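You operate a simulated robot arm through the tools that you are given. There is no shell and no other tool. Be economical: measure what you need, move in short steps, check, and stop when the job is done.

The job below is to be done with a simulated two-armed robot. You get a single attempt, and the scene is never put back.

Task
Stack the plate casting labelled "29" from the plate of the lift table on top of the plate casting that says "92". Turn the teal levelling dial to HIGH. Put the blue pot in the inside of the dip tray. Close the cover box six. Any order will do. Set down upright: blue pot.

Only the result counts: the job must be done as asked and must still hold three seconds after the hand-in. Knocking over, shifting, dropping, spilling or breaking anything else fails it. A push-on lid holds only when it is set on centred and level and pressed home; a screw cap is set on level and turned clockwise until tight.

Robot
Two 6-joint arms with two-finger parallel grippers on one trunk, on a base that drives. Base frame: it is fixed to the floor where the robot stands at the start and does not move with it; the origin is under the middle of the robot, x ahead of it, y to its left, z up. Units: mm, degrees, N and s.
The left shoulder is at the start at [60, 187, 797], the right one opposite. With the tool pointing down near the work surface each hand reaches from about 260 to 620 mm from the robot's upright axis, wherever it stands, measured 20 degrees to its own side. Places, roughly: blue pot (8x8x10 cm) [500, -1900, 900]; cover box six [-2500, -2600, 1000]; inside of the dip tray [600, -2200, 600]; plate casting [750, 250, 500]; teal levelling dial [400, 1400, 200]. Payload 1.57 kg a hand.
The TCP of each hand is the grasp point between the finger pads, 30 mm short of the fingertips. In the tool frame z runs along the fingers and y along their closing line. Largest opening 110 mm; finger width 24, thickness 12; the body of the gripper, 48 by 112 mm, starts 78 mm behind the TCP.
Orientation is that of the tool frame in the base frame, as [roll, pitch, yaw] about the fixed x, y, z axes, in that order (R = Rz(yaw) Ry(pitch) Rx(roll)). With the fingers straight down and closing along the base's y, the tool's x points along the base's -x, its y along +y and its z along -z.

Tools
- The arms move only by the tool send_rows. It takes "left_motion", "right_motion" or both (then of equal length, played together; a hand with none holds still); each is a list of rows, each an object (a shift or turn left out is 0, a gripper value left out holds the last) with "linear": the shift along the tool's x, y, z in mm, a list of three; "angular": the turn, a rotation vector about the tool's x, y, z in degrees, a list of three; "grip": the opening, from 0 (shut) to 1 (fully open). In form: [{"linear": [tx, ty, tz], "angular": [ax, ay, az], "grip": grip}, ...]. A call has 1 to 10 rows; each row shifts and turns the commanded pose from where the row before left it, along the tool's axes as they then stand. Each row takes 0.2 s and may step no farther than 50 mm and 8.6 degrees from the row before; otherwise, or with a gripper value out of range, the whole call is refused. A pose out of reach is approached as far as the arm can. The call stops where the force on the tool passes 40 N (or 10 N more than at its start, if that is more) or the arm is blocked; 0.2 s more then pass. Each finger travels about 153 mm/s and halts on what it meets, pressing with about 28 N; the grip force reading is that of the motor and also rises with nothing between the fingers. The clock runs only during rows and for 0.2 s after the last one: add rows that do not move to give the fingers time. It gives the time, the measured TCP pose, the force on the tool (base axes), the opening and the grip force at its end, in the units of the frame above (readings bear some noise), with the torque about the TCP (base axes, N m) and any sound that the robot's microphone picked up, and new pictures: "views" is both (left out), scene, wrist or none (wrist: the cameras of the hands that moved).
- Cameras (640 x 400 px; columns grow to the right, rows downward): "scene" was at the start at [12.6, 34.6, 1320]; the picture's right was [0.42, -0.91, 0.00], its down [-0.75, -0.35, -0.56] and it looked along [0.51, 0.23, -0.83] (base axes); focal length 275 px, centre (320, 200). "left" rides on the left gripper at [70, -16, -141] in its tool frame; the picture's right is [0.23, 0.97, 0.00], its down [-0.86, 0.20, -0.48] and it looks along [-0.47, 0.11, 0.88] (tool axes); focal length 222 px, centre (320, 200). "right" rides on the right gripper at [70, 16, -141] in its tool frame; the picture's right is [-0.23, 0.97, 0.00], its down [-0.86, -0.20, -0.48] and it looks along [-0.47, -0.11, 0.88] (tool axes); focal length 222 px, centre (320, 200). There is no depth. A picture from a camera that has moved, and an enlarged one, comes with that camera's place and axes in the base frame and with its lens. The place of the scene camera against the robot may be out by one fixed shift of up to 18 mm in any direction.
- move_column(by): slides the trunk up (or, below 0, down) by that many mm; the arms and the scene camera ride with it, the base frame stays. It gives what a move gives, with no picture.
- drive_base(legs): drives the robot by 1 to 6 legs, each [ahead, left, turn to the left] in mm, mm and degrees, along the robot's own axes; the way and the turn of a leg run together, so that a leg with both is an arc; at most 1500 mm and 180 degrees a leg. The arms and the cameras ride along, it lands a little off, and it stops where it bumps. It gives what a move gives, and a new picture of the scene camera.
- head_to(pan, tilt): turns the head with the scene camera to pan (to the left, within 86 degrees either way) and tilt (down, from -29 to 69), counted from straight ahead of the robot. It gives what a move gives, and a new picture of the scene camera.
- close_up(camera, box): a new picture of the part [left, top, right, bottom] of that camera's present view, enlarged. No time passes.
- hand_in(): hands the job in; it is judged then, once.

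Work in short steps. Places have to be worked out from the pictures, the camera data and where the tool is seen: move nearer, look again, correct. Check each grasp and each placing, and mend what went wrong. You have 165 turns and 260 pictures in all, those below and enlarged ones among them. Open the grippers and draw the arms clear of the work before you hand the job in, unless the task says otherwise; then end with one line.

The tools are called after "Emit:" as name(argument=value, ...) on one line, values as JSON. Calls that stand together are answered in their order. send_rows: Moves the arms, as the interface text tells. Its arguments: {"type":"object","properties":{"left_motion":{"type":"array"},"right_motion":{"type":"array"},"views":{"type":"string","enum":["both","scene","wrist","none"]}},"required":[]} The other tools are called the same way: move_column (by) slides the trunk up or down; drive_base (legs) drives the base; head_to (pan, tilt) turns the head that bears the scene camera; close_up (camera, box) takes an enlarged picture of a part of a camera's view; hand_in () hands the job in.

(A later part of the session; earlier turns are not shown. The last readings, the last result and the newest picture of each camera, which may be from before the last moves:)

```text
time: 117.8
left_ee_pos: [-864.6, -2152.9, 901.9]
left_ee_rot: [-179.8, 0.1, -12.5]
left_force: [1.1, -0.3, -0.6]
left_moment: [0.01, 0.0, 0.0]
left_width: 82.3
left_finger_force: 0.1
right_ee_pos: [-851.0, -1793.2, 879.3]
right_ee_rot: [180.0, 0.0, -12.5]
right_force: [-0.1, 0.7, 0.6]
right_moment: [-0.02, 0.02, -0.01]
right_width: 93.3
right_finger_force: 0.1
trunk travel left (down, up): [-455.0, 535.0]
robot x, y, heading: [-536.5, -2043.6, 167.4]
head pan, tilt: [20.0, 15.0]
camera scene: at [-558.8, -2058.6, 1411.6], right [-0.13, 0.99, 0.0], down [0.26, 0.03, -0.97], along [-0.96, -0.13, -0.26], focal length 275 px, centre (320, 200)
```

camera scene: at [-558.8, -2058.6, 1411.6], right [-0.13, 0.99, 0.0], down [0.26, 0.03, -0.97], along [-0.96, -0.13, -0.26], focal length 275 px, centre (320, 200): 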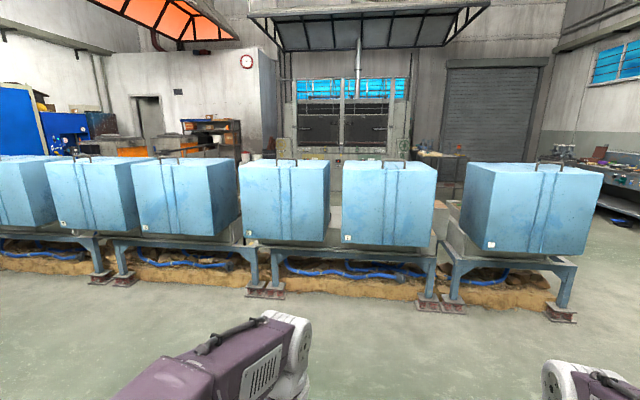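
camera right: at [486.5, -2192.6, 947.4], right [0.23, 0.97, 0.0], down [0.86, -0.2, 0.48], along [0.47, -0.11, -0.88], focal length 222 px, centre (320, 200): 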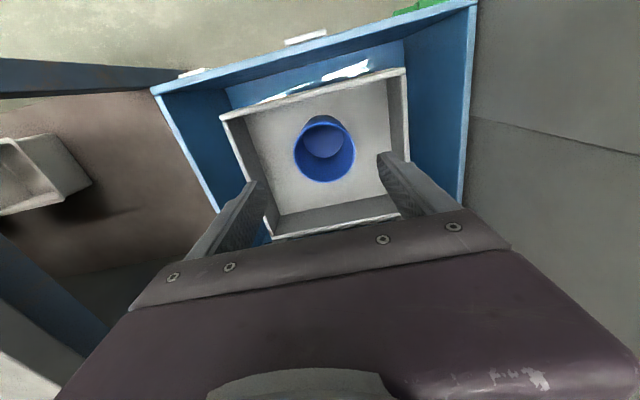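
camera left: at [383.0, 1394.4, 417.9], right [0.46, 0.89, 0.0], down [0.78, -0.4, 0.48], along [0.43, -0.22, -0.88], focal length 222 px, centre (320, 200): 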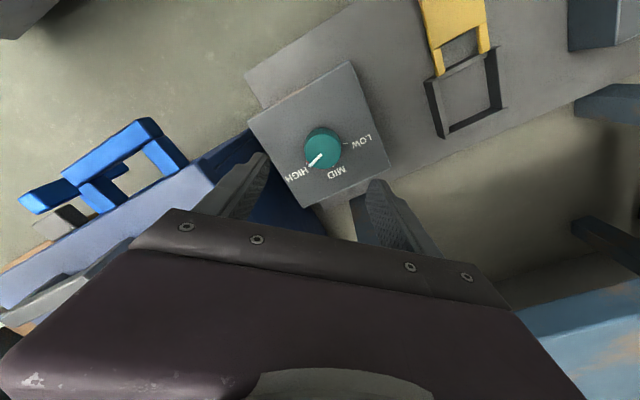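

A row of light-blue cover boxes with small number tags. I zoom on them and look left.

Emit:
close_up(camera="scene", box=[0, 140, 320, 290])

Emit:
close_up(camera="scene", box=[230, 140, 620, 290])

Emit:
head_to(pan=55, tilt=15)

```text
2.00 times, centred on (160, 215) of scene
camera zoom: at [-558.8, -2058.6, 1411.6], right [-0.13, 0.99, 0.0], down [0.26, 0.03, -0.97], along [-0.96, -0.13, -0.26], focal length 550 px, centre (640, 170)
```

zoom: 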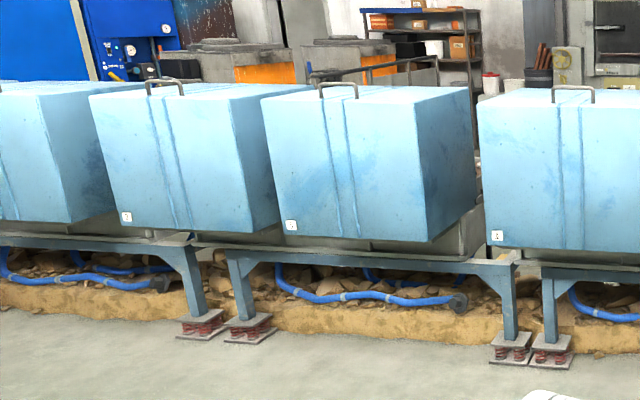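

```text
1.64 times, centred on (425, 215) of scene
camera zoom: at [-558.8, -2058.6, 1411.6], right [-0.13, 0.99, 0.0], down [0.26, 0.03, -0.97], along [-0.96, -0.13, -0.26], focal length 452 px, centre (148, 175)
```

zoom: 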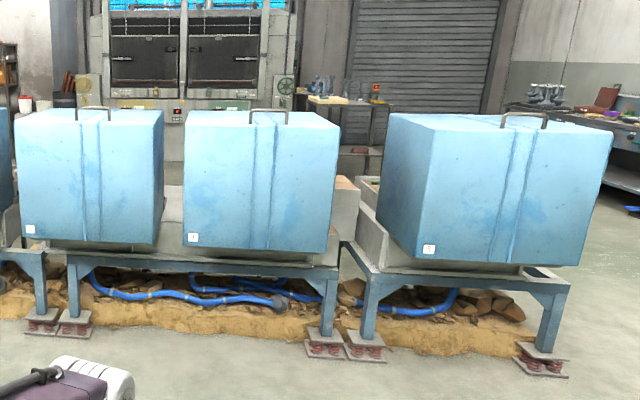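

```text
time: 118.8
left_ee_pos: [-865.1, -2153.1, 903.2]
left_ee_rot: [-179.9, 0.1, -12.5]
left_force: [-0.4, -0.2, -0.4]
left_moment: [0.01, 0.01, 0.02]
left_width: 82.6
left_finger_force: 0.1
right_ee_pos: [-849.3, -1792.4, 879.7]
right_ee_rot: [-179.9, 0.0, -12.5]
right_force: [0.4, -0.6, 0.2]
right_moment: [-0.03, 0.03, 0.01]
right_width: 93.7
right_finger_force: 0.0
trunk travel left (down, up): [-455.0, 535.0]
robot x, y, heading: [-532.5, -2037.2, 167.4]
head pan, tilt: [55.0, 15.0]
camera scene: at [-535.0, -2109.5, 1411.7], right [-0.68, 0.74, 0.0], down [0.19, 0.17, -0.97], along [-0.71, -0.65, -0.26], focal length 275 px, centre (320, 200)
```

scene: 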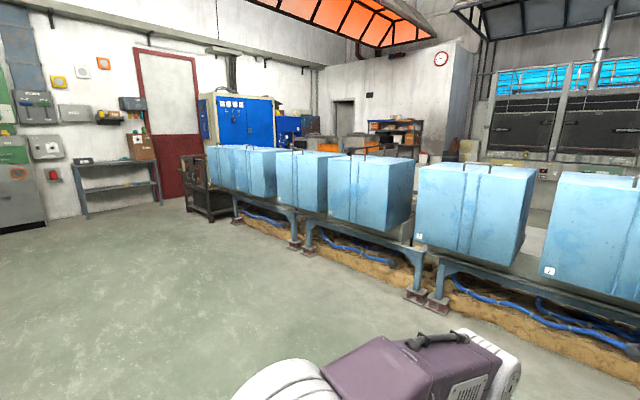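

The given place falls on the box at pixel (285,200) of the previous view. I turn back and zoom hard on tags.

Emit:
head_to(pan=20, tilt=15)

Emit:
close_up(camera="scene", box=[232, 220, 264, 240])

Emit:
close_up(camera="scene", box=[230, 145, 358, 225])

Emit:
close_up(camera="scene", box=[130, 215, 162, 235])

Emit:
close_up(camera="scene", box=[332, 228, 364, 248])

```text
time: 119.8
left_ee_pos: [-863.8, -2152.8, 903.3]
left_ee_rot: [-179.9, 0.1, -12.5]
left_force: [-0.1, 0.8, -0.3]
left_moment: [0.01, -0.01, -0.02]
left_width: 82.4
left_finger_force: 0.0
right_ee_pos: [-851.8, -1792.7, 879.0]
right_ee_rot: [179.9, 0.0, -12.5]
right_force: [0.3, 0.0, 0.0]
right_moment: [-0.01, -0.01, -0.01]
right_width: 93.4
right_finger_force: 0.0
trunk travel left (down, up): [-455.0, 535.0]
robot x, y, heading: [-533.9, -2036.3, 167.5]
head pan, tilt: [20.0, 15.0]
camera scene: at [-558.7, -2058.8, 1411.7], right [-0.13, 0.99, 0.0], down [0.26, 0.03, -0.97], along [-0.96, -0.13, -0.26], focal length 275 px, centre (320, 200)
```

scene: 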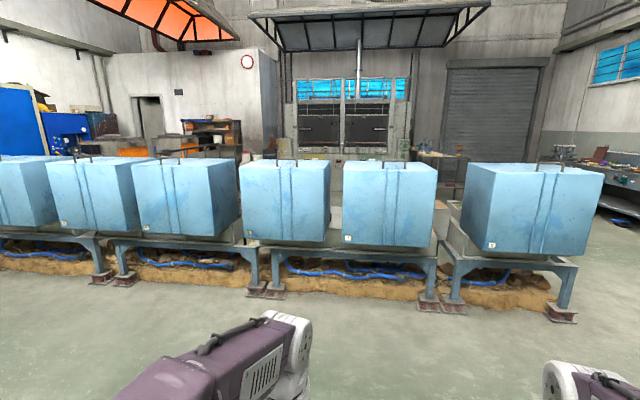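

```text
16.00 times, centred on (248, 230) of scene
camera zoom: at [-558.7, -2058.8, 1411.7], right [-0.13, 0.99, 0.0], down [0.26, 0.03, -0.97], along [-0.96, -0.13, -0.26], focal length 4402 px, centre (1472, -280)
```

zoom: 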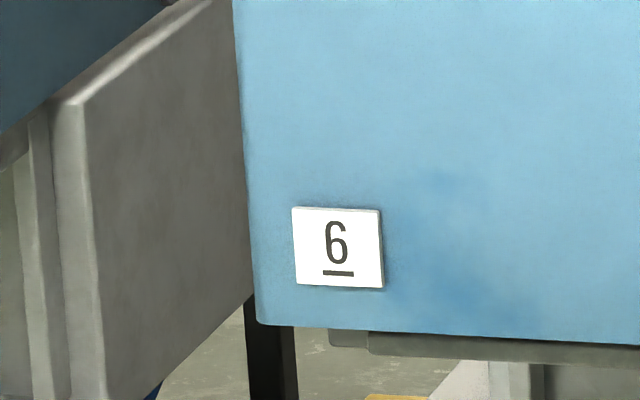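

```text
5.00 times, centred on (294, 185) of scene
camera zoom: at [-558.7, -2058.8, 1411.7], right [-0.13, 0.99, 0.0], down [0.26, 0.03, -0.97], along [-0.96, -0.13, -0.26], focal length 1376 px, centre (450, 275)
```

zoom: 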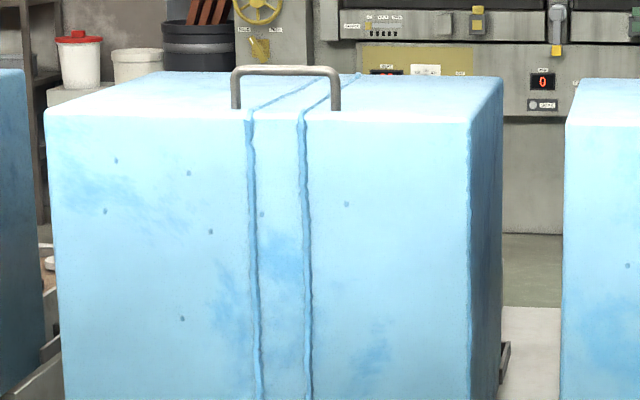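

```text
16.00 times, centred on (146, 225) of scene
camera zoom: at [-558.7, -2058.8, 1411.7], right [-0.13, 0.99, 0.0], down [0.26, 0.03, -0.97], along [-0.96, -0.13, -0.26], focal length 4402 px, centre (3104, -200)
```

zoom: 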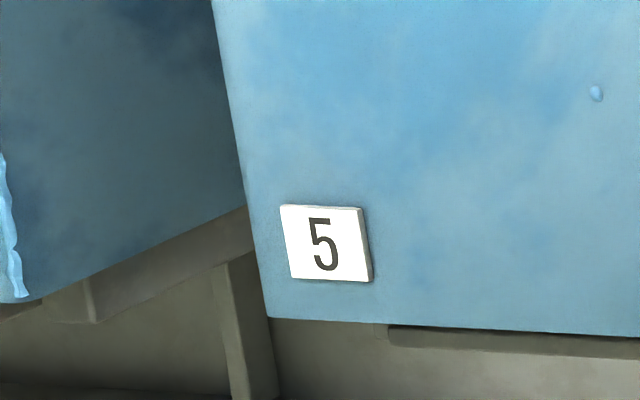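

```text
16.00 times, centred on (348, 238) of scene
camera zoom: at [-558.7, -2058.8, 1411.7], right [-0.13, 0.99, 0.0], down [0.26, 0.03, -0.97], along [-0.96, -0.13, -0.26], focal length 4402 px, centre (-128, -408)
```

zoom: 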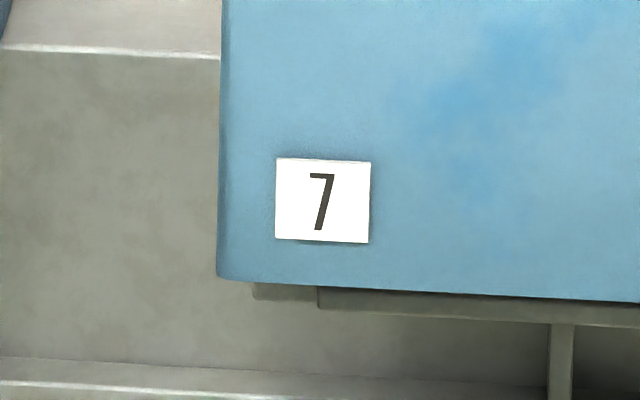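

Box 6 identified (tag "6"). I drive nearer facing it and raise the trunk for a view from above.

Emit:
drive_base(legs=[[0, 0, 12.5], [750, 450, 0]])

Emit:
move_column(by=400)

Emit:
head_to(pan=0, tilt=35)

```text
time: 125.3
left_ee_pos: [-1601.2, -2691.0, 903.1]
left_ee_rot: [-179.8, 0.2, 0.5]
left_force: [-0.5, -1.0, -0.2]
left_moment: [0.03, 0.0, -0.04]
left_width: 82.6
left_finger_force: 0.0
right_ee_pos: [-1668.6, -2337.6, 879.4]
right_ee_rot: [-179.9, 0.0, 0.7]
right_force: [1.4, 0.1, 0.3]
right_moment: [0.0, -0.02, 0.0]
right_width: 93.5
right_finger_force: 0.1
trunk travel left (down, up): [-455.0, 535.0]
robot x, y, heading: [-1305.2, -2505.9, -179.1]
head pan, tilt: [20.0, 15.0]
camera scene: at [-1323.6, -2532.1, 1411.7], right [-0.35, 0.94, 0.0], down [0.24, 0.09, -0.97], along [-0.9, -0.34, -0.26], focal length 275 px, centre (320, 200)
```

scene: 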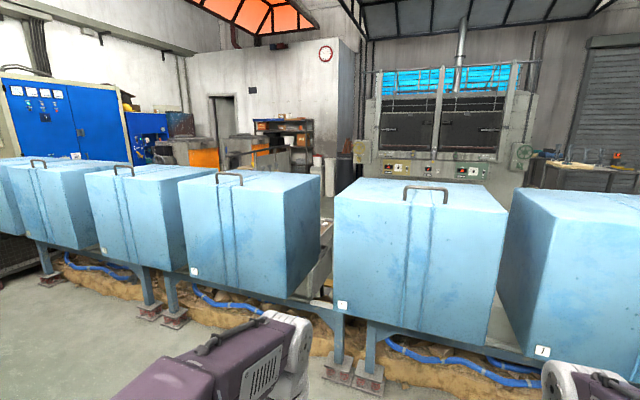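

```text
time: 129.1
left_ee_pos: [-1602.0, -2691.1, 1302.0]
left_ee_rot: [-179.9, 0.1, 0.5]
left_force: [0.9, 0.5, -0.5]
left_moment: [0.01, 0.02, 0.03]
left_width: 82.4
left_finger_force: 0.1
right_ee_pos: [-1668.8, -2336.5, 1278.8]
right_ee_rot: [179.9, 0.1, 0.6]
right_force: [-0.3, -0.1, -0.4]
right_moment: [0.01, 0.0, 0.0]
right_width: 93.3
right_finger_force: 0.1
trunk travel left (down, up): [-855.0, 135.0]
robot x, y, heading: [-1303.5, -2503.0, -179.3]
head pan, tilt: [20.0, 15.0]
```

```text
time: 130.0
left_ee_pos: [-1601.8, -2690.6, 1300.8]
left_ee_rot: [-179.9, 0.1, 0.5]
left_force: [-1.0, -0.1, -0.5]
left_moment: [0.0, 0.01, 0.04]
left_width: 82.6
left_finger_force: 0.0
right_ee_pos: [-1668.1, -2337.4, 1278.5]
right_ee_rot: [179.9, 0.0, 0.6]
right_force: [-0.5, 0.7, 0.0]
right_moment: [-0.03, 0.0, 0.0]
right_width: 93.3
right_finger_force: 0.1
trunk travel left (down, up): [-855.0, 135.0]
robot x, y, heading: [-1304.0, -2504.6, -179.2]
head pan, tilt: [0.0, 35.0]
camera scene: at [-1323.9, -2500.0, 1779.8], right [-0.01, 1.0, 0.0], down [0.57, 0.01, -0.82], along [-0.82, -0.01, -0.57], focal length 275 px, centre (320, 200)
```

scene: 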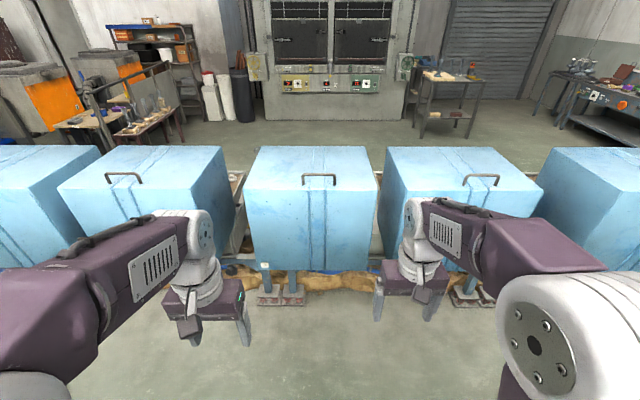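

Emit:
close_up(camera="scene", box=[200, 130, 420, 290])

Emit:
close_up(camera="scene", box=[220, 160, 300, 290])

Emit:
close_up(camera="scene", box=[330, 160, 420, 290])

```text
2.50 times, centred on (310, 210) of scene
camera zoom: at [-1323.9, -2500.0, 1779.8], right [-0.01, 1.0, 0.0], down [0.57, 0.01, -0.82], along [-0.82, -0.01, -0.57], focal length 688 px, centre (345, 175)
```

zoom: 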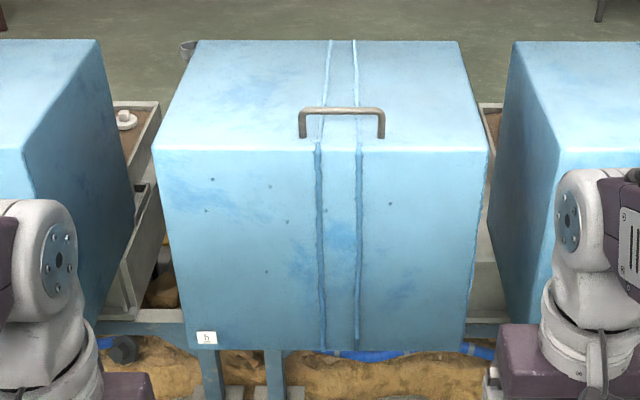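

```text
3.08 times, centred on (260, 225) of scene
camera zoom: at [-1323.9, -2500.0, 1779.8], right [-0.01, 1.0, 0.0], down [0.57, 0.01, -0.82], along [-0.82, -0.01, -0.57], focal length 847 px, centre (505, 123)
```

zoom: 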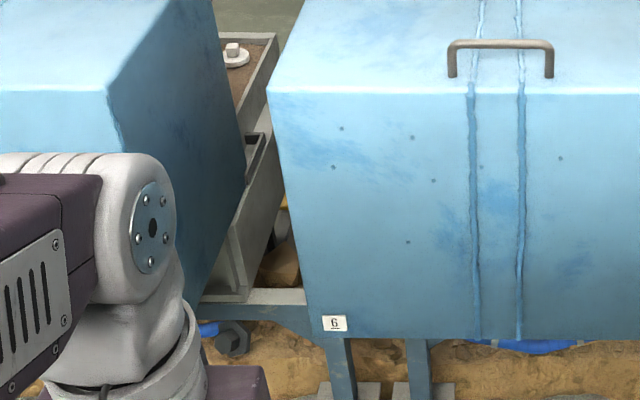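

```text
3.08 times, centred on (375, 225) of scene
camera zoom: at [-1323.9, -2500.0, 1779.8], right [-0.01, 1.0, 0.0], down [0.57, 0.01, -0.82], along [-0.82, -0.01, -0.57], focal length 847 px, centre (151, 123)
```

zoom: 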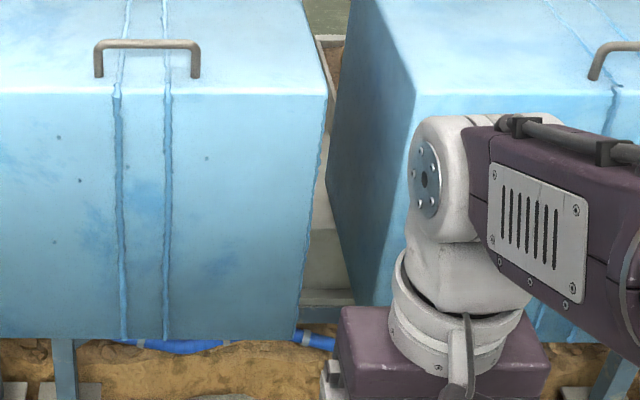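

I need to understand how cover 6 opens. I lower the trunk to look at its underside and front.

Emit:
move_column(by=-650)

Emit:
head_to(pan=0, tilt=10)

Emit:
close_up(camera="scene", box=[160, 160, 480, 360])

```text
refused: -650 is not a number from -400 to 400
```

```text
time: 130.9
left_ee_pos: [-1601.6, -2690.8, 1304.0]
left_ee_rot: [-179.9, 0.1, 0.5]
left_force: [-0.3, -0.2, 0.1]
left_moment: [-0.03, 0.0, 0.01]
left_width: 82.5
left_finger_force: 0.0
right_ee_pos: [-1669.0, -2337.6, 1278.8]
right_ee_rot: [-180.0, 0.0, 0.6]
right_force: [-0.1, -0.8, -0.3]
right_moment: [0.02, -0.01, -0.03]
right_width: 93.4
right_finger_force: 0.0
trunk travel left (down, up): [-855.0, 135.0]
robot x, y, heading: [-1305.0, -2504.1, -179.4]
head pan, tilt: [0.0, 10.0]
camera scene: at [-1328.8, -2500.0, 1819.8], right [-0.01, 1.0, 0.0], down [0.17, 0.0, -0.98], along [-0.98, -0.01, -0.17], focal length 275 px, centre (320, 200)
```

scene: 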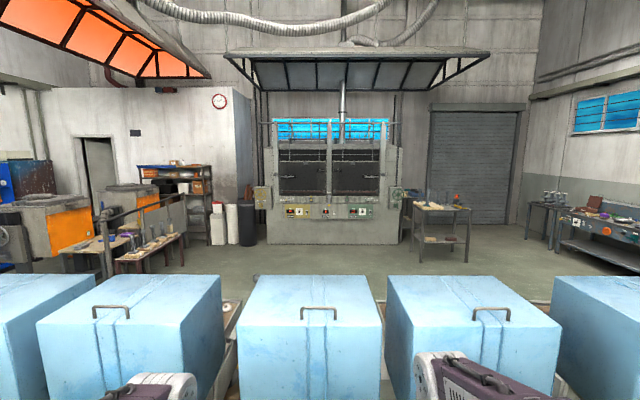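

```text
2.00 times, centred on (320, 260) of scene
camera zoom: at [-1328.8, -2500.0, 1819.8], right [-0.01, 1.0, 0.0], down [0.17, 0.0, -0.98], along [-0.98, -0.01, -0.17], focal length 550 px, centre (320, 80)
```

zoom: 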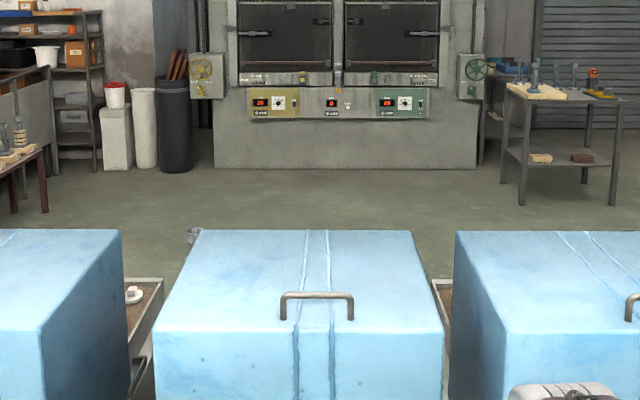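

Emit:
move_column(by=-400)

Emit:
move_column(by=-250)

Emit:
head_to(pan=0, tilt=20)

Emit:
close_up(camera="scene", box=[160, 100, 480, 300])

```text
time: 134.7
left_ee_pos: [-1601.2, -2691.3, 903.6]
left_ee_rot: [-180.0, 0.1, 0.4]
left_force: [0.5, -0.1, -1.2]
left_moment: [0.02, 0.0, -0.04]
left_width: 82.5
left_finger_force: 0.1
right_ee_pos: [-1668.2, -2338.5, 879.6]
right_ee_rot: [-180.0, 0.0, 0.6]
right_force: [0.6, -0.9, -0.5]
right_moment: [0.0, -0.02, 0.0]
right_width: 93.3
right_finger_force: 0.1
trunk travel left (down, up): [-455.0, 535.0]
robot x, y, heading: [-1302.7, -2503.0, -179.4]
head pan, tilt: [0.0, 10.0]
```

```text
time: 137.3
left_ee_pos: [-1600.3, -2691.2, 653.1]
left_ee_rot: [-179.8, 0.1, 0.5]
left_force: [0.6, -0.3, -0.4]
left_moment: [-0.01, 0.02, 0.04]
left_width: 82.4
left_finger_force: 0.0
right_ee_pos: [-1668.9, -2336.7, 630.8]
right_ee_rot: [-179.9, -0.1, 0.6]
right_force: [-1.2, 0.2, 0.4]
right_moment: [0.03, 0.02, -0.01]
right_width: 93.5
right_finger_force: 0.2
trunk travel left (down, up): [-205.0, 785.0]
robot x, y, heading: [-1301.1, -2509.4, -179.6]
head pan, tilt: [0.0, 10.0]
```

```text
time: 138.0
left_ee_pos: [-1600.8, -2690.4, 653.4]
left_ee_rot: [-179.8, 0.1, 0.5]
left_force: [-0.2, -0.4, -0.4]
left_moment: [0.01, 0.0, -0.02]
left_width: 82.4
left_finger_force: 0.1
right_ee_pos: [-1668.7, -2338.1, 629.3]
right_ee_rot: [180.0, 0.1, 0.5]
right_force: [0.3, 0.1, 0.4]
right_moment: [0.01, 0.01, 0.0]
right_width: 93.3
right_finger_force: 0.0
trunk travel left (down, up): [-205.0, 785.0]
robot x, y, heading: [-1305.8, -2500.7, -179.5]
head pan, tilt: [0.0, 20.0]
camera scene: at [-1328.9, -2499.9, 1153.6], right [-0.01, 1.0, 0.0], down [0.34, 0.0, -0.94], along [-0.94, -0.01, -0.34], focal length 275 px, centre (320, 200)
```

scene: 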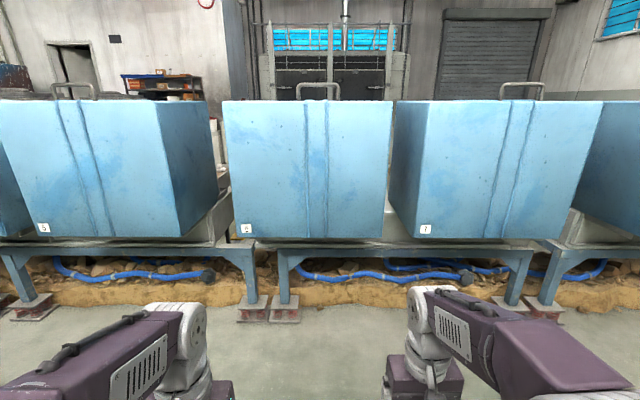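

```text
2.00 times, centred on (320, 200) of scene
camera zoom: at [-1328.9, -2499.9, 1153.6], right [-0.01, 1.0, 0.0], down [0.34, 0.0, -0.94], along [-0.94, -0.01, -0.34], focal length 550 px, centre (320, 200)
```

zoom: 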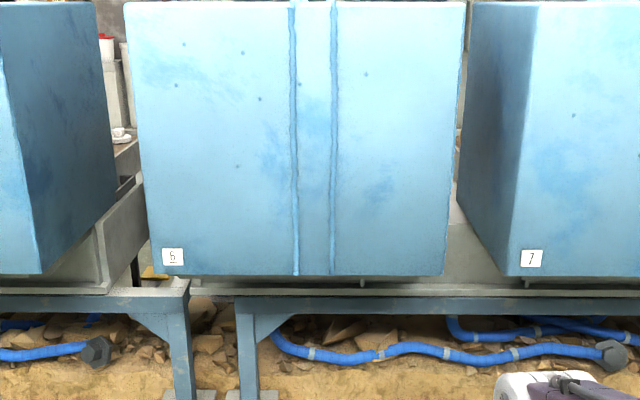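

Emit:
head_to(pan=-40, tilt=20)

Emit:
head_to(pan=40, tilt=20)

```text
time: 139.1
left_ee_pos: [-1600.7, -2690.1, 653.0]
left_ee_rot: [-179.9, 0.1, 0.4]
left_force: [0.1, 0.0, 0.5]
left_moment: [0.02, 0.02, 0.01]
left_width: 82.7
left_finger_force: 0.1
right_ee_pos: [-1667.7, -2337.5, 629.4]
right_ee_rot: [180.0, 0.0, 0.7]
right_force: [0.0, -0.5, -0.2]
right_moment: [-0.02, -0.01, -0.03]
right_width: 93.6
right_finger_force: 0.1
trunk travel left (down, up): [-205.0, 785.0]
robot x, y, heading: [-1300.8, -2507.3, -179.5]
head pan, tilt: [-40.0, 20.0]
camera scene: at [-1307.8, -2439.9, 1153.6], right [0.63, 0.77, 0.0], down [0.26, -0.22, -0.94], along [-0.73, 0.6, -0.34], focal length 275 px, centre (320, 200)
```

scene: 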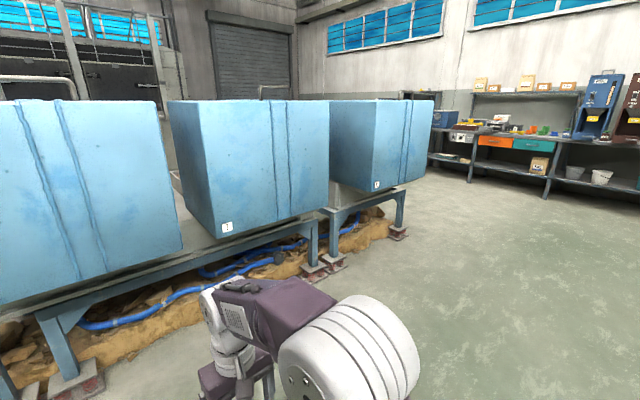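

```text
time: 140.6
left_ee_pos: [-1601.4, -2689.7, 653.0]
left_ee_rot: [-179.9, 0.1, 0.5]
left_force: [-0.2, 0.4, 0.3]
left_moment: [-0.01, 0.01, 0.02]
left_width: 82.4
left_finger_force: 0.1
right_ee_pos: [-1667.8, -2336.8, 629.4]
right_ee_rot: [179.9, 0.1, 0.6]
right_force: [0.2, 0.0, 0.7]
right_moment: [0.0, 0.0, 0.01]
right_width: 93.2
right_finger_force: 0.1
trunk travel left (down, up): [-205.0, 785.0]
robot x, y, heading: [-1304.7, -2504.5, -179.4]
head pan, tilt: [40.0, 20.0]
camera scene: at [-1306.6, -2559.5, 1153.6], right [-0.65, 0.76, 0.0], down [0.26, 0.22, -0.94], along [-0.71, -0.61, -0.34], focal length 275 px, centre (320, 200)
```

scene: 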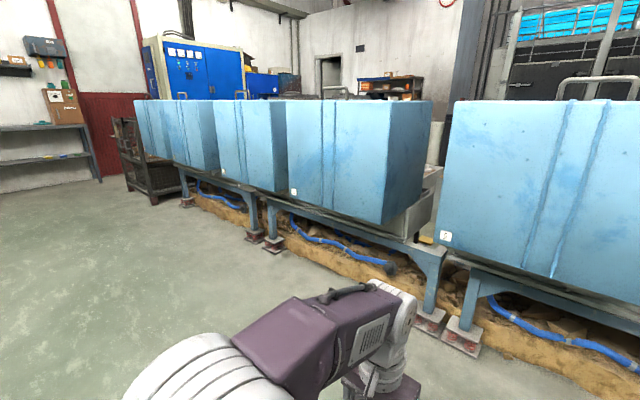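

I want a side profile to see how the covers relate to the troughs; box 8 ends at y≈−650, so I drive past the row's right end and look sideways.

Emit:
drive_base(legs=[[0, -1250, 0], [0, -1200, 0], [900, 0, 0]])

Emit:
head_to(pan=75, tilt=20)

```text
time: 156.8
left_ee_pos: [-2540.4, -280.9, 652.4]
left_ee_rot: [-179.9, 0.1, 0.9]
left_force: [-1.1, 0.1, 0.8]
left_moment: [0.05, 0.05, 0.02]
left_width: 82.3
left_finger_force: 0.1
right_ee_pos: [-2609.3, 73.1, 628.3]
right_ee_rot: [180.0, 0.0, 0.9]
right_force: [0.2, -0.7, 0.4]
right_moment: [-0.04, -0.01, -0.01]
right_width: 93.4
right_finger_force: 0.0
trunk travel left (down, up): [-205.0, 785.0]
robot x, y, heading: [-2245.3, -95.1, -178.9]
head pan, tilt: [40.0, 20.0]
camera scene: at [-2246.1, -147.4, 1153.5], right [-0.66, 0.76, 0.0], down [0.26, 0.22, -0.94], along [-0.71, -0.62, -0.34], focal length 275 px, centre (320, 200)
```

scene: 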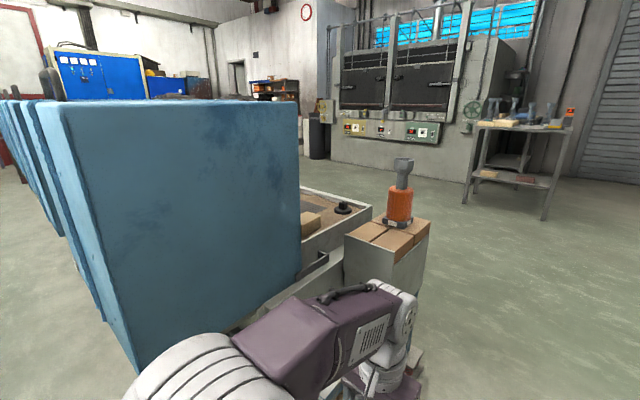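

```text
time: 157.8
left_ee_pos: [-2539.9, -280.1, 653.3]
left_ee_rot: [-179.9, 0.1, 0.9]
left_force: [0.0, -0.6, 0.2]
left_moment: [-0.01, 0.02, -0.02]
left_width: 82.4
left_finger_force: 0.0
right_ee_pos: [-2608.1, 72.5, 628.7]
right_ee_rot: [-179.9, -0.1, 1.0]
right_force: [-0.3, -0.7, 0.3]
right_moment: [0.0, -0.01, 0.0]
right_width: 93.6
right_finger_force: 0.0
trunk travel left (down, up): [-205.0, 785.0]
robot x, y, heading: [-2248.0, -90.8, -178.9]
head pan, tilt: [75.0, 20.0]
camera scene: at [-2198.4, -176.7, 1153.6], right [-0.97, 0.24, 0.0], down [0.08, 0.33, -0.94], along [-0.23, -0.91, -0.34], focal length 275 px, centre (320, 200)
```

scene: 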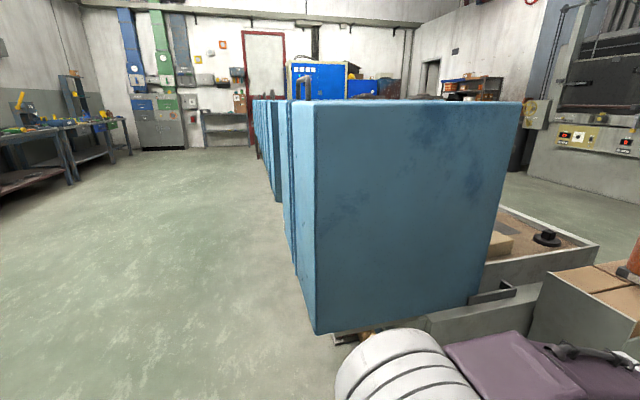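

The hood sits on rails pulled forward of its open box. I zoom to see the rail and stop.

Emit:
close_up(camera="scene", box=[300, 200, 640, 400])

Emit:
move_column(by=300)

Emit:
head_to(pan=70, tilt=35)

```text
1.88 times, centred on (470, 300) of scene
camera zoom: at [-2198.4, -176.7, 1153.6], right [-0.97, 0.24, 0.0], down [0.08, 0.33, -0.94], along [-0.23, -0.91, -0.34], focal length 518 px, centre (38, 12)
```

zoom: 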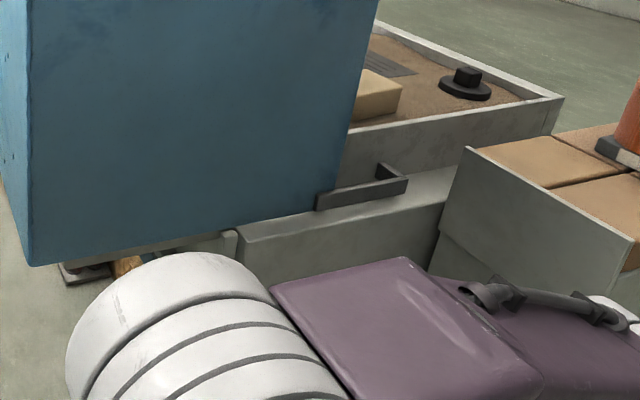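

```text
time: 160.8
left_ee_pos: [-2539.4, -279.7, 952.2]
left_ee_rot: [-179.8, 0.1, 0.9]
left_force: [0.4, -0.7, -0.8]
left_moment: [0.0, 0.0, 0.0]
left_width: 82.5
left_finger_force: 0.0
right_ee_pos: [-2609.3, 71.7, 929.0]
right_ee_rot: [179.9, 0.0, 0.9]
right_force: [0.2, -0.3, -1.1]
right_moment: [-0.01, -0.04, 0.03]
right_width: 93.4
right_finger_force: 0.1
trunk travel left (down, up): [-505.0, 485.0]
robot x, y, heading: [-2242.9, -90.5, -179.3]
head pan, tilt: [75.0, 20.0]
```

```text
time: 161.6
left_ee_pos: [-2539.6, -280.7, 953.4]
left_ee_rot: [-179.8, 0.1, 0.9]
left_force: [0.7, 0.1, -0.3]
left_moment: [0.0, -0.02, 0.02]
left_width: 82.5
left_finger_force: 0.1
right_ee_pos: [-2609.8, 72.7, 929.5]
right_ee_rot: [-180.0, 0.0, 0.9]
right_force: [0.2, 0.7, 0.7]
right_moment: [0.0, 0.0, -0.02]
right_width: 93.2
right_finger_force: 0.0
trunk travel left (down, up): [-505.0, 485.0]
robot x, y, heading: [-2244.1, -91.6, -179.2]
head pan, tilt: [70.0, 35.0]
camera scene: at [-2204.4, -169.6, 1429.8], right [-0.95, 0.33, 0.0], down [0.19, 0.54, -0.82], along [-0.27, -0.77, -0.57], focal length 275 px, centre (320, 200)
```

scene: 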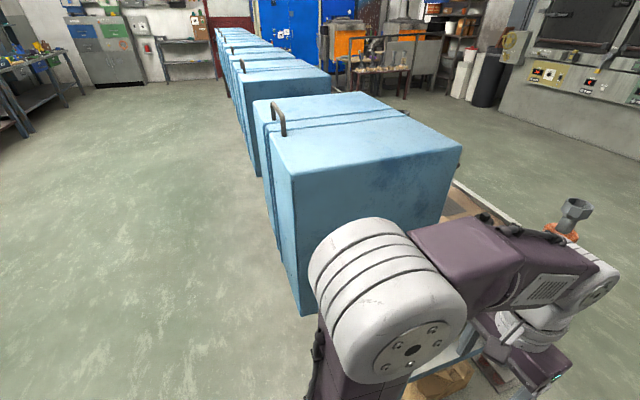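

Emit:
close_up(camera="scene", box=[200, 20, 360, 120])

Emit:
move_column(by=400)

Emit:
head_to(pan=75, tilt=35)

Emit:
close_up(camera="scene", box=[240, 60, 432, 180])

```text
4.00 times, centred on (280, 70) of scene
camera zoom: at [-2204.4, -169.6, 1429.8], right [-0.95, 0.33, 0.0], down [0.19, 0.54, -0.82], along [-0.27, -0.77, -0.57], focal length 1100 px, centre (480, 720)
```

zoom: 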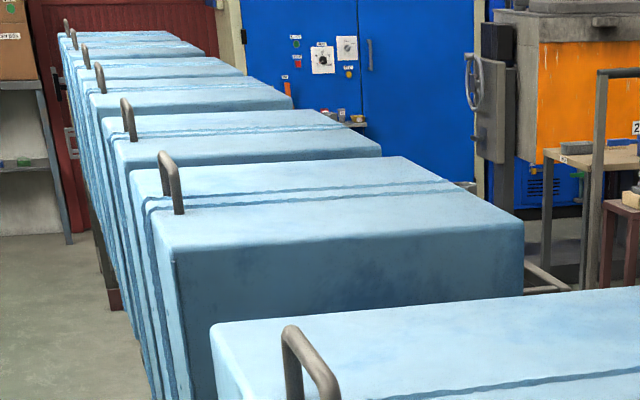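

```text
time: 165.4
left_ee_pos: [-2539.6, -280.2, 1353.5]
left_ee_rot: [-179.9, 0.1, 1.0]
left_force: [0.6, -0.1, 0.5]
left_moment: [-0.03, 0.01, 0.0]
left_width: 82.1
left_finger_force: 0.1
right_ee_pos: [-2611.0, 73.5, 1329.9]
right_ee_rot: [-179.9, -0.1, 0.9]
right_force: [1.1, -0.1, 0.5]
right_moment: [-0.05, -0.02, 0.0]
right_width: 93.3
right_finger_force: 0.0
trunk travel left (down, up): [-905.0, 85.0]
robot x, y, heading: [-2249.7, -92.8, -179.1]
head pan, tilt: [70.0, 35.0]
```

```text
time: 166.1
left_ee_pos: [-2540.5, -280.3, 1352.5]
left_ee_rot: [-179.9, 0.1, 1.0]
left_force: [0.2, 0.4, -0.5]
left_moment: [0.02, 0.02, -0.02]
left_width: 82.3
left_finger_force: 0.0
right_ee_pos: [-2609.7, 72.0, 1329.7]
right_ee_rot: [180.0, 0.0, 0.9]
right_force: [0.4, -0.8, -0.2]
right_moment: [-0.04, -0.02, -0.02]
right_width: 93.3
right_finger_force: 0.0
trunk travel left (down, up): [-905.0, 85.0]
robot x, y, heading: [-2243.0, -93.6, -179.0]
head pan, tilt: [75.0, 35.0]
camera scene: at [-2197.0, -171.8, 1829.7], right [-0.97, 0.24, 0.0], down [0.14, 0.56, -0.82], along [-0.2, -0.79, -0.57], focal length 275 px, centre (320, 200)
```

scene: 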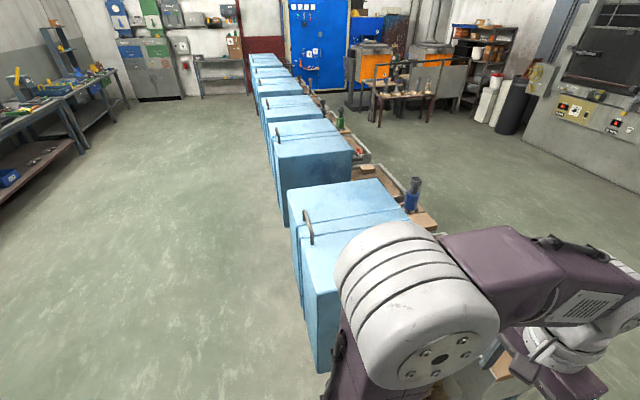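

```text
3.33 times, centred on (336, 120) of scene
camera zoom: at [-2197.0, -171.8, 1829.7], right [-0.97, 0.24, 0.0], down [0.14, 0.56, -0.82], along [-0.2, -0.79, -0.57], focal length 917 px, centre (267, 467)
```

zoom: 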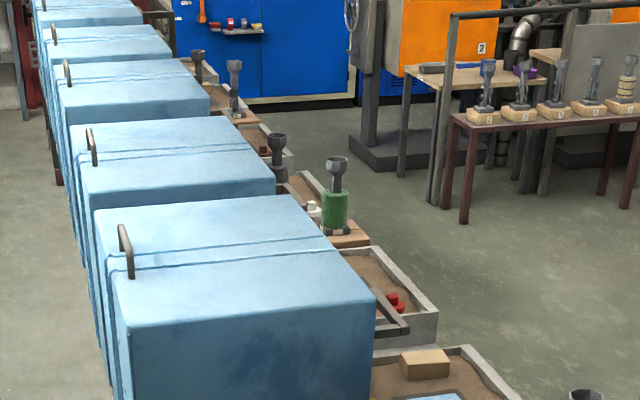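

All hoods are pulled/tipped forward identically. I drive on past the row and look back to see whether the hood's rear is open (a tipped lid) or the hood slides.

Emit:
drive_base(legs=[[1400, 0, 0]])

Emit:
drive_base(legs=[[0, 0, 70]])

Emit:
head_to(pan=50, tilt=35)

```text
time: 172.9
left_ee_pos: [-3924.8, -253.8, 1353.2]
left_ee_rot: [-179.8, 0.0, -2.0]
left_force: [-0.4, -0.9, -0.8]
left_moment: [-0.02, 0.01, -0.01]
left_width: 82.5
left_finger_force: 0.1
right_ee_pos: [-3976.0, 101.9, 1329.3]
right_ee_rot: [-180.0, 0.0, -1.9]
right_force: [0.3, 0.1, 0.2]
right_moment: [-0.02, -0.01, -0.02]
right_width: 93.4
right_finger_force: 0.0
trunk travel left (down, up): [-905.0, 85.0]
robot x, y, heading: [-3618.9, -78.2, 178.2]
head pan, tilt: [75.0, 35.0]
camera scene: at [-3575.6, -161.8, 1829.7], right [-0.96, 0.29, 0.0], down [0.17, 0.55, -0.82], along [-0.24, -0.78, -0.57], focal length 275 px, centre (320, 200)
```

scene: 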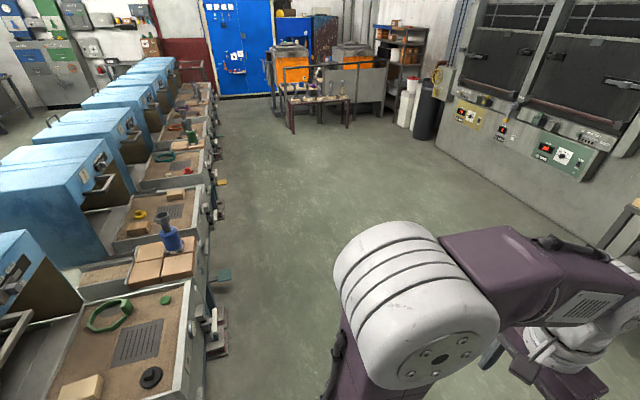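

```text
time: 176.3
left_ee_pos: [-3569.0, -427.6, 1353.7]
left_ee_rot: [-179.9, 0.1, 66.8]
left_force: [-0.7, -1.0, 0.5]
left_moment: [0.02, -0.02, 0.01]
left_width: 82.5
left_finger_force: 0.2
right_ee_pos: [-3919.8, -346.6, 1329.3]
right_ee_rot: [180.0, 0.0, 66.8]
right_force: [0.4, -0.7, -0.2]
right_moment: [-0.02, 0.01, 0.01]
right_width: 93.1
right_finger_force: 0.0
trunk travel left (down, up): [-905.0, 85.0]
robot x, y, heading: [-3619.9, -79.4, -113.0]
head pan, tilt: [75.0, 35.0]
camera scene: at [-3518.6, -74.7, 1829.7], right [-0.62, -0.79, 0.0], down [-0.45, 0.35, -0.82], along [0.64, -0.51, -0.57], focal length 275 px, centre (320, 200)
```

scene: 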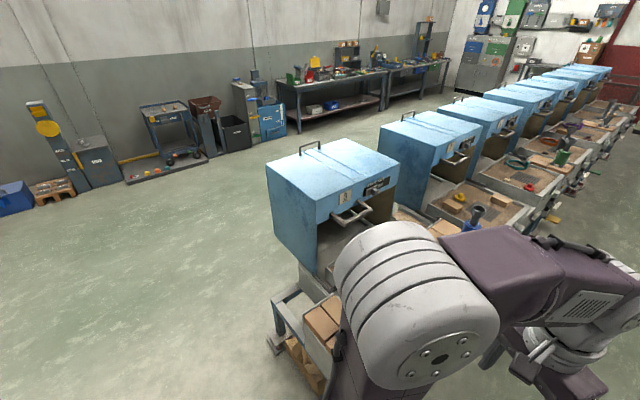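

```text
time: 177.2
left_ee_pos: [-3568.1, -427.6, 1353.8]
left_ee_rot: [-179.9, 0.0, 66.8]
left_force: [-0.3, 0.2, -0.3]
left_moment: [0.02, 0.01, 0.04]
left_width: 82.5
left_finger_force: 0.0
right_ee_pos: [-3919.2, -345.7, 1329.2]
right_ee_rot: [-179.8, 0.0, 66.9]
right_force: [0.3, 0.7, 0.4]
right_moment: [0.02, 0.02, 0.0]
right_width: 93.7
right_finger_force: 0.0
trunk travel left (down, up): [-905.0, 85.0]
robot x, y, heading: [-3621.6, -76.3, -113.1]
head pan, tilt: [50.0, 35.0]
camera scene: at [-3547.6, -98.8, 1829.7], right [-0.89, -0.45, 0.0], down [-0.26, 0.51, -0.82], along [0.37, -0.73, -0.57], focal length 275 px, centre (320, 200)
```

scene: 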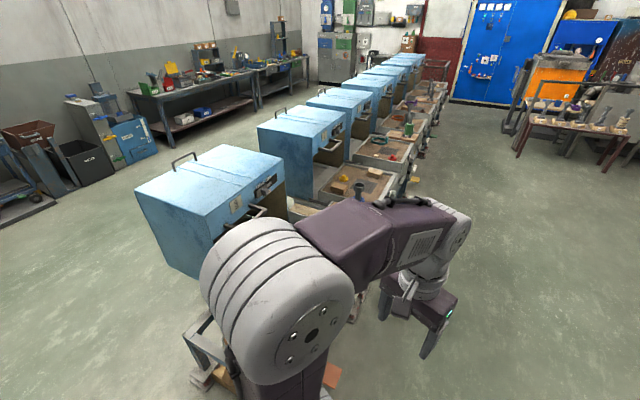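

The working side is this one: each hood has an open mouth, number plate and silver handle. I zoom in.

Emit:
close_up(camera="scene", box=[230, 90, 390, 190])

Emit:
close_up(camera="scene", box=[200, 160, 320, 235])

Emit:
close_up(camera="scene", box=[310, 60, 450, 147])

```text
4.00 times, centred on (310, 140) of scene
camera zoom: at [-3547.6, -98.8, 1829.7], right [-0.89, -0.45, 0.0], down [-0.26, 0.51, -0.82], along [0.37, -0.73, -0.57], focal length 1100 px, centre (360, 440)
```

zoom: 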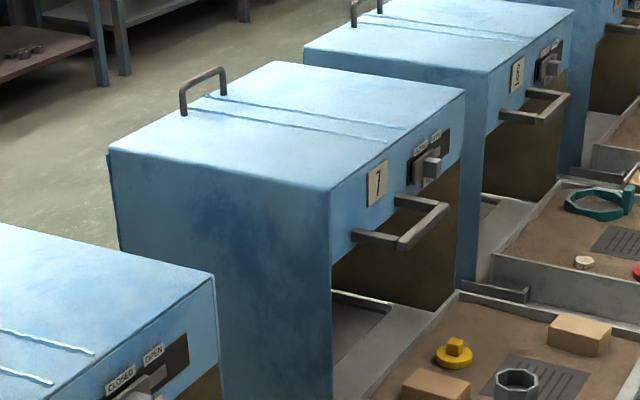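

```text
5.33 times, centred on (260, 198) of scene
camera zoom: at [-3547.6, -98.8, 1829.7], right [-0.89, -0.45, 0.0], down [-0.26, 0.51, -0.82], along [0.37, -0.73, -0.57], focal length 1467 px, centre (640, 213)
```

zoom: 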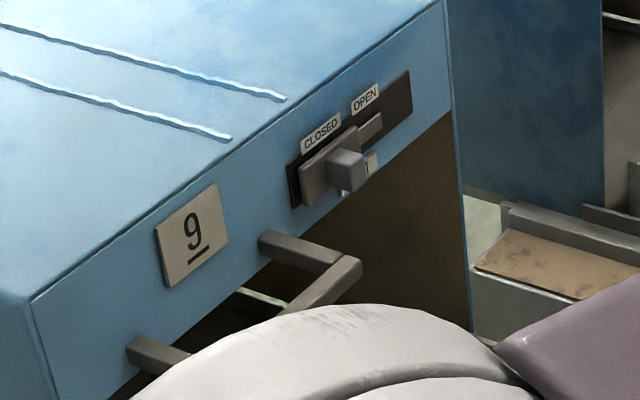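

```text
4.57 times, centred on (380, 104) of scene
camera zoom: at [-3547.6, -98.8, 1829.7], right [-0.89, -0.45, 0.0], down [-0.26, 0.51, -0.82], along [0.37, -0.73, -0.57], focal length 1258 px, centre (46, 641)
```

zoom: 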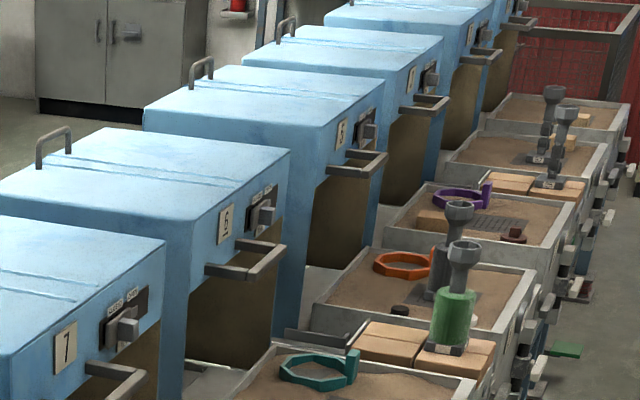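

There is a CLOSED/OPEN slider next to each number plate plus a pull handle. I drive to stand behind box 6 to inspect it.

Emit:
drive_base(legs=[[0, 0, 113], [-330, 0, 0], [0, -1250, 0], [0, -1200, 0]])

Emit:
head_to(pan=0, tilt=30)

```text
time: 195.8
left_ee_pos: [-3599.8, -2361.5, 1353.0]
left_ee_rot: [-179.7, 0.1, -178.9]
left_force: [-0.3, 0.0, -1.0]
left_moment: [0.0, -0.01, 0.02]
left_width: 82.7
left_finger_force: 0.0
right_ee_pos: [-3528.5, -2714.3, 1328.1]
right_ee_rot: [-180.0, 0.0, -178.9]
right_force: [-0.5, 0.2, -0.7]
right_moment: [-0.02, 0.0, 0.01]
right_width: 93.6
right_finger_force: 0.0
trunk travel left (down, up): [-905.0, 85.0]
robot x, y, heading: [-3893.4, -2551.5, 1.2]
head pan, tilt: [50.0, 35.0]
camera scene: at [-3891.8, -2478.5, 1829.7], right [0.78, -0.63, 0.0], down [-0.36, -0.45, -0.82], along [0.51, 0.64, -0.57], focal length 275 px, centre (320, 200)
```

scene: 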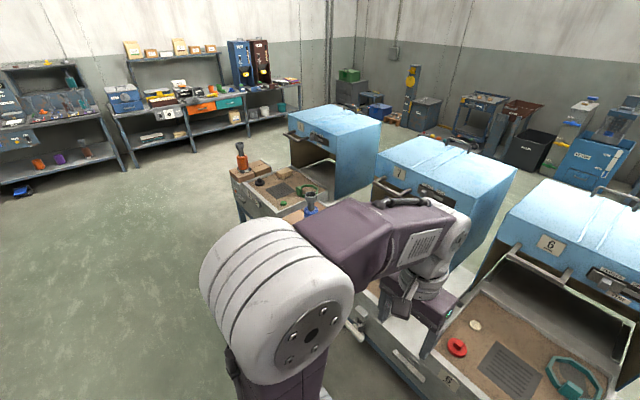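

```text
time: 196.9
left_ee_pos: [-3599.4, -2361.3, 1352.3]
left_ee_rot: [-179.9, 0.2, -178.9]
left_force: [0.3, -0.7, -0.1]
left_moment: [-0.04, -0.02, 0.01]
left_width: 82.5
left_finger_force: 0.1
right_ee_pos: [-3529.2, -2714.8, 1329.1]
right_ee_rot: [-179.9, 0.0, -178.8]
right_force: [-0.2, 0.2, 0.7]
right_moment: [0.01, 0.01, -0.03]
right_width: 93.6
right_finger_force: 0.1
trunk travel left (down, up): [-905.0, 85.0]
robot x, y, heading: [-3889.3, -2551.6, 0.9]
head pan, tilt: [0.0, 30.0]
camera scene: at [-3856.6, -2546.0, 1837.5], right [0.02, -1.0, 0.0], down [-0.5, -0.01, -0.87], along [0.87, 0.02, -0.5], focal length 275 px, centre (320, 200)
```

scene: 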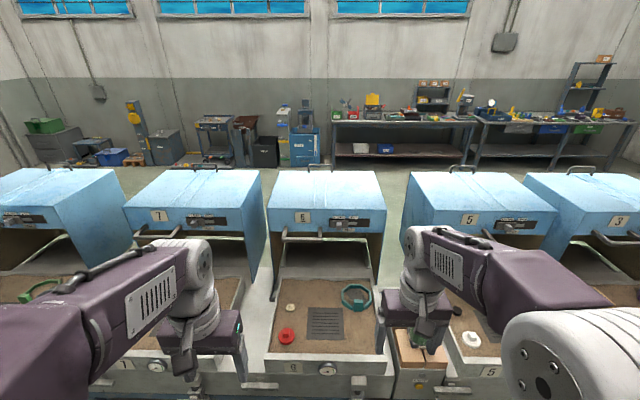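

Emit:
close_up(camera="scene", box=[256, 160, 400, 250])

Emit:
close_up(camera="scene", box=[240, 240, 432, 360])

Emit:
close_up(camera="scene", box=[286, 205, 382, 265])

Emit:
close_up(camera="scene", box=[130, 195, 258, 275])

Emit:
close_up(camera="scene", box=[410, 195, 570, 295])

```text
4.44 times, centred on (328, 205) of scene
camera zoom: at [-3856.6, -2546.0, 1837.5], right [0.02, -1.0, 0.0], down [-0.5, -0.01, -0.87], along [0.87, 0.02, -0.5], focal length 1223 px, centre (284, 178)
```

zoom: 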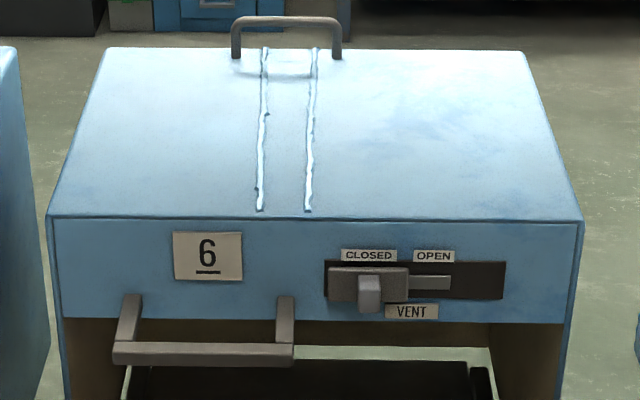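

```text
3.33 times, centred on (336, 300) of scene
camera zoom: at [-3856.6, -2546.0, 1837.5], right [0.02, -1.0, 0.0], down [-0.5, -0.01, -0.87], along [0.87, 0.02, -0.5], focal length 917 px, centre (267, -133)
```

zoom: 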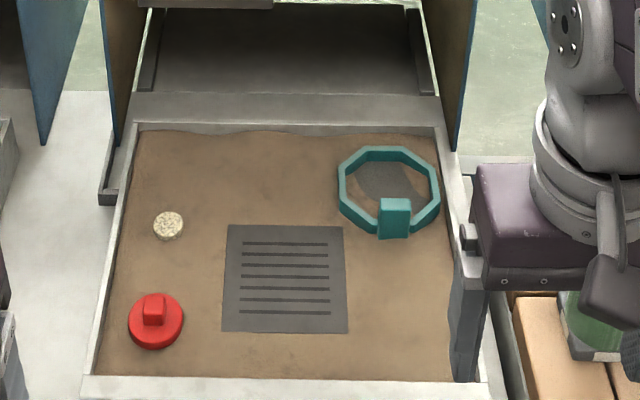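

```text
6.67 times, centred on (334, 235) of scene
camera zoom: at [-3856.6, -2546.0, 1837.5], right [0.02, -1.0, 0.0], down [-0.5, -0.01, -0.87], along [0.87, 0.02, -0.5], focal length 1834 px, centre (227, -33)
```

zoom: 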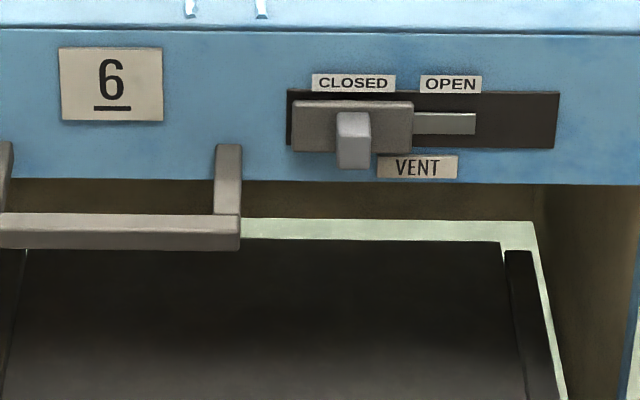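

```text
5.00 times, centred on (194, 235) of scene
camera zoom: at [-3856.6, -2546.0, 1837.5], right [0.02, -1.0, 0.0], down [-0.5, -0.01, -0.87], along [0.87, 0.02, -0.5], focal length 1376 px, centre (950, 25)
```

zoom: 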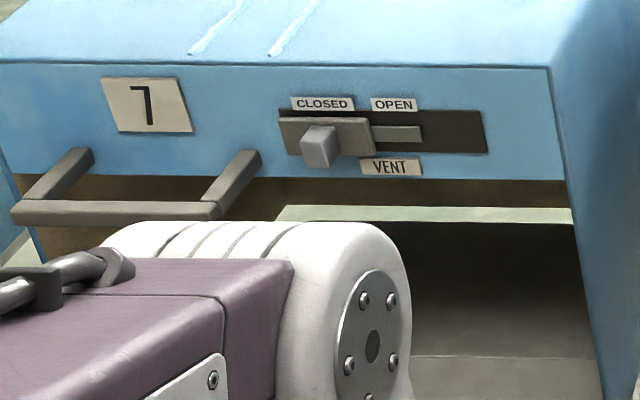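

```text
4.00 times, centred on (490, 245) of scene
camera zoom: at [-3856.6, -2546.0, 1837.5], right [0.02, -1.0, 0.0], down [-0.5, -0.01, -0.87], along [0.87, 0.02, -0.5], focal length 1100 px, centre (-360, 20)
```

zoom: 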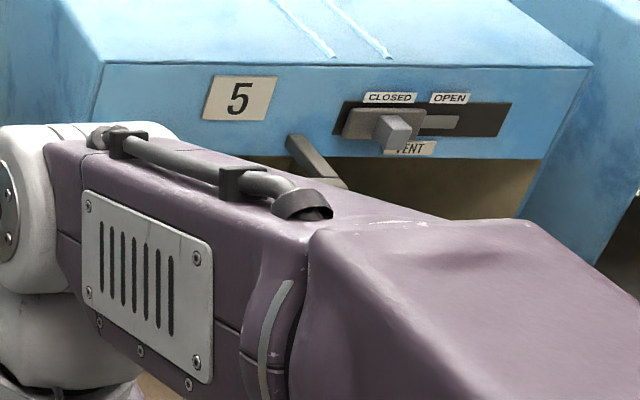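

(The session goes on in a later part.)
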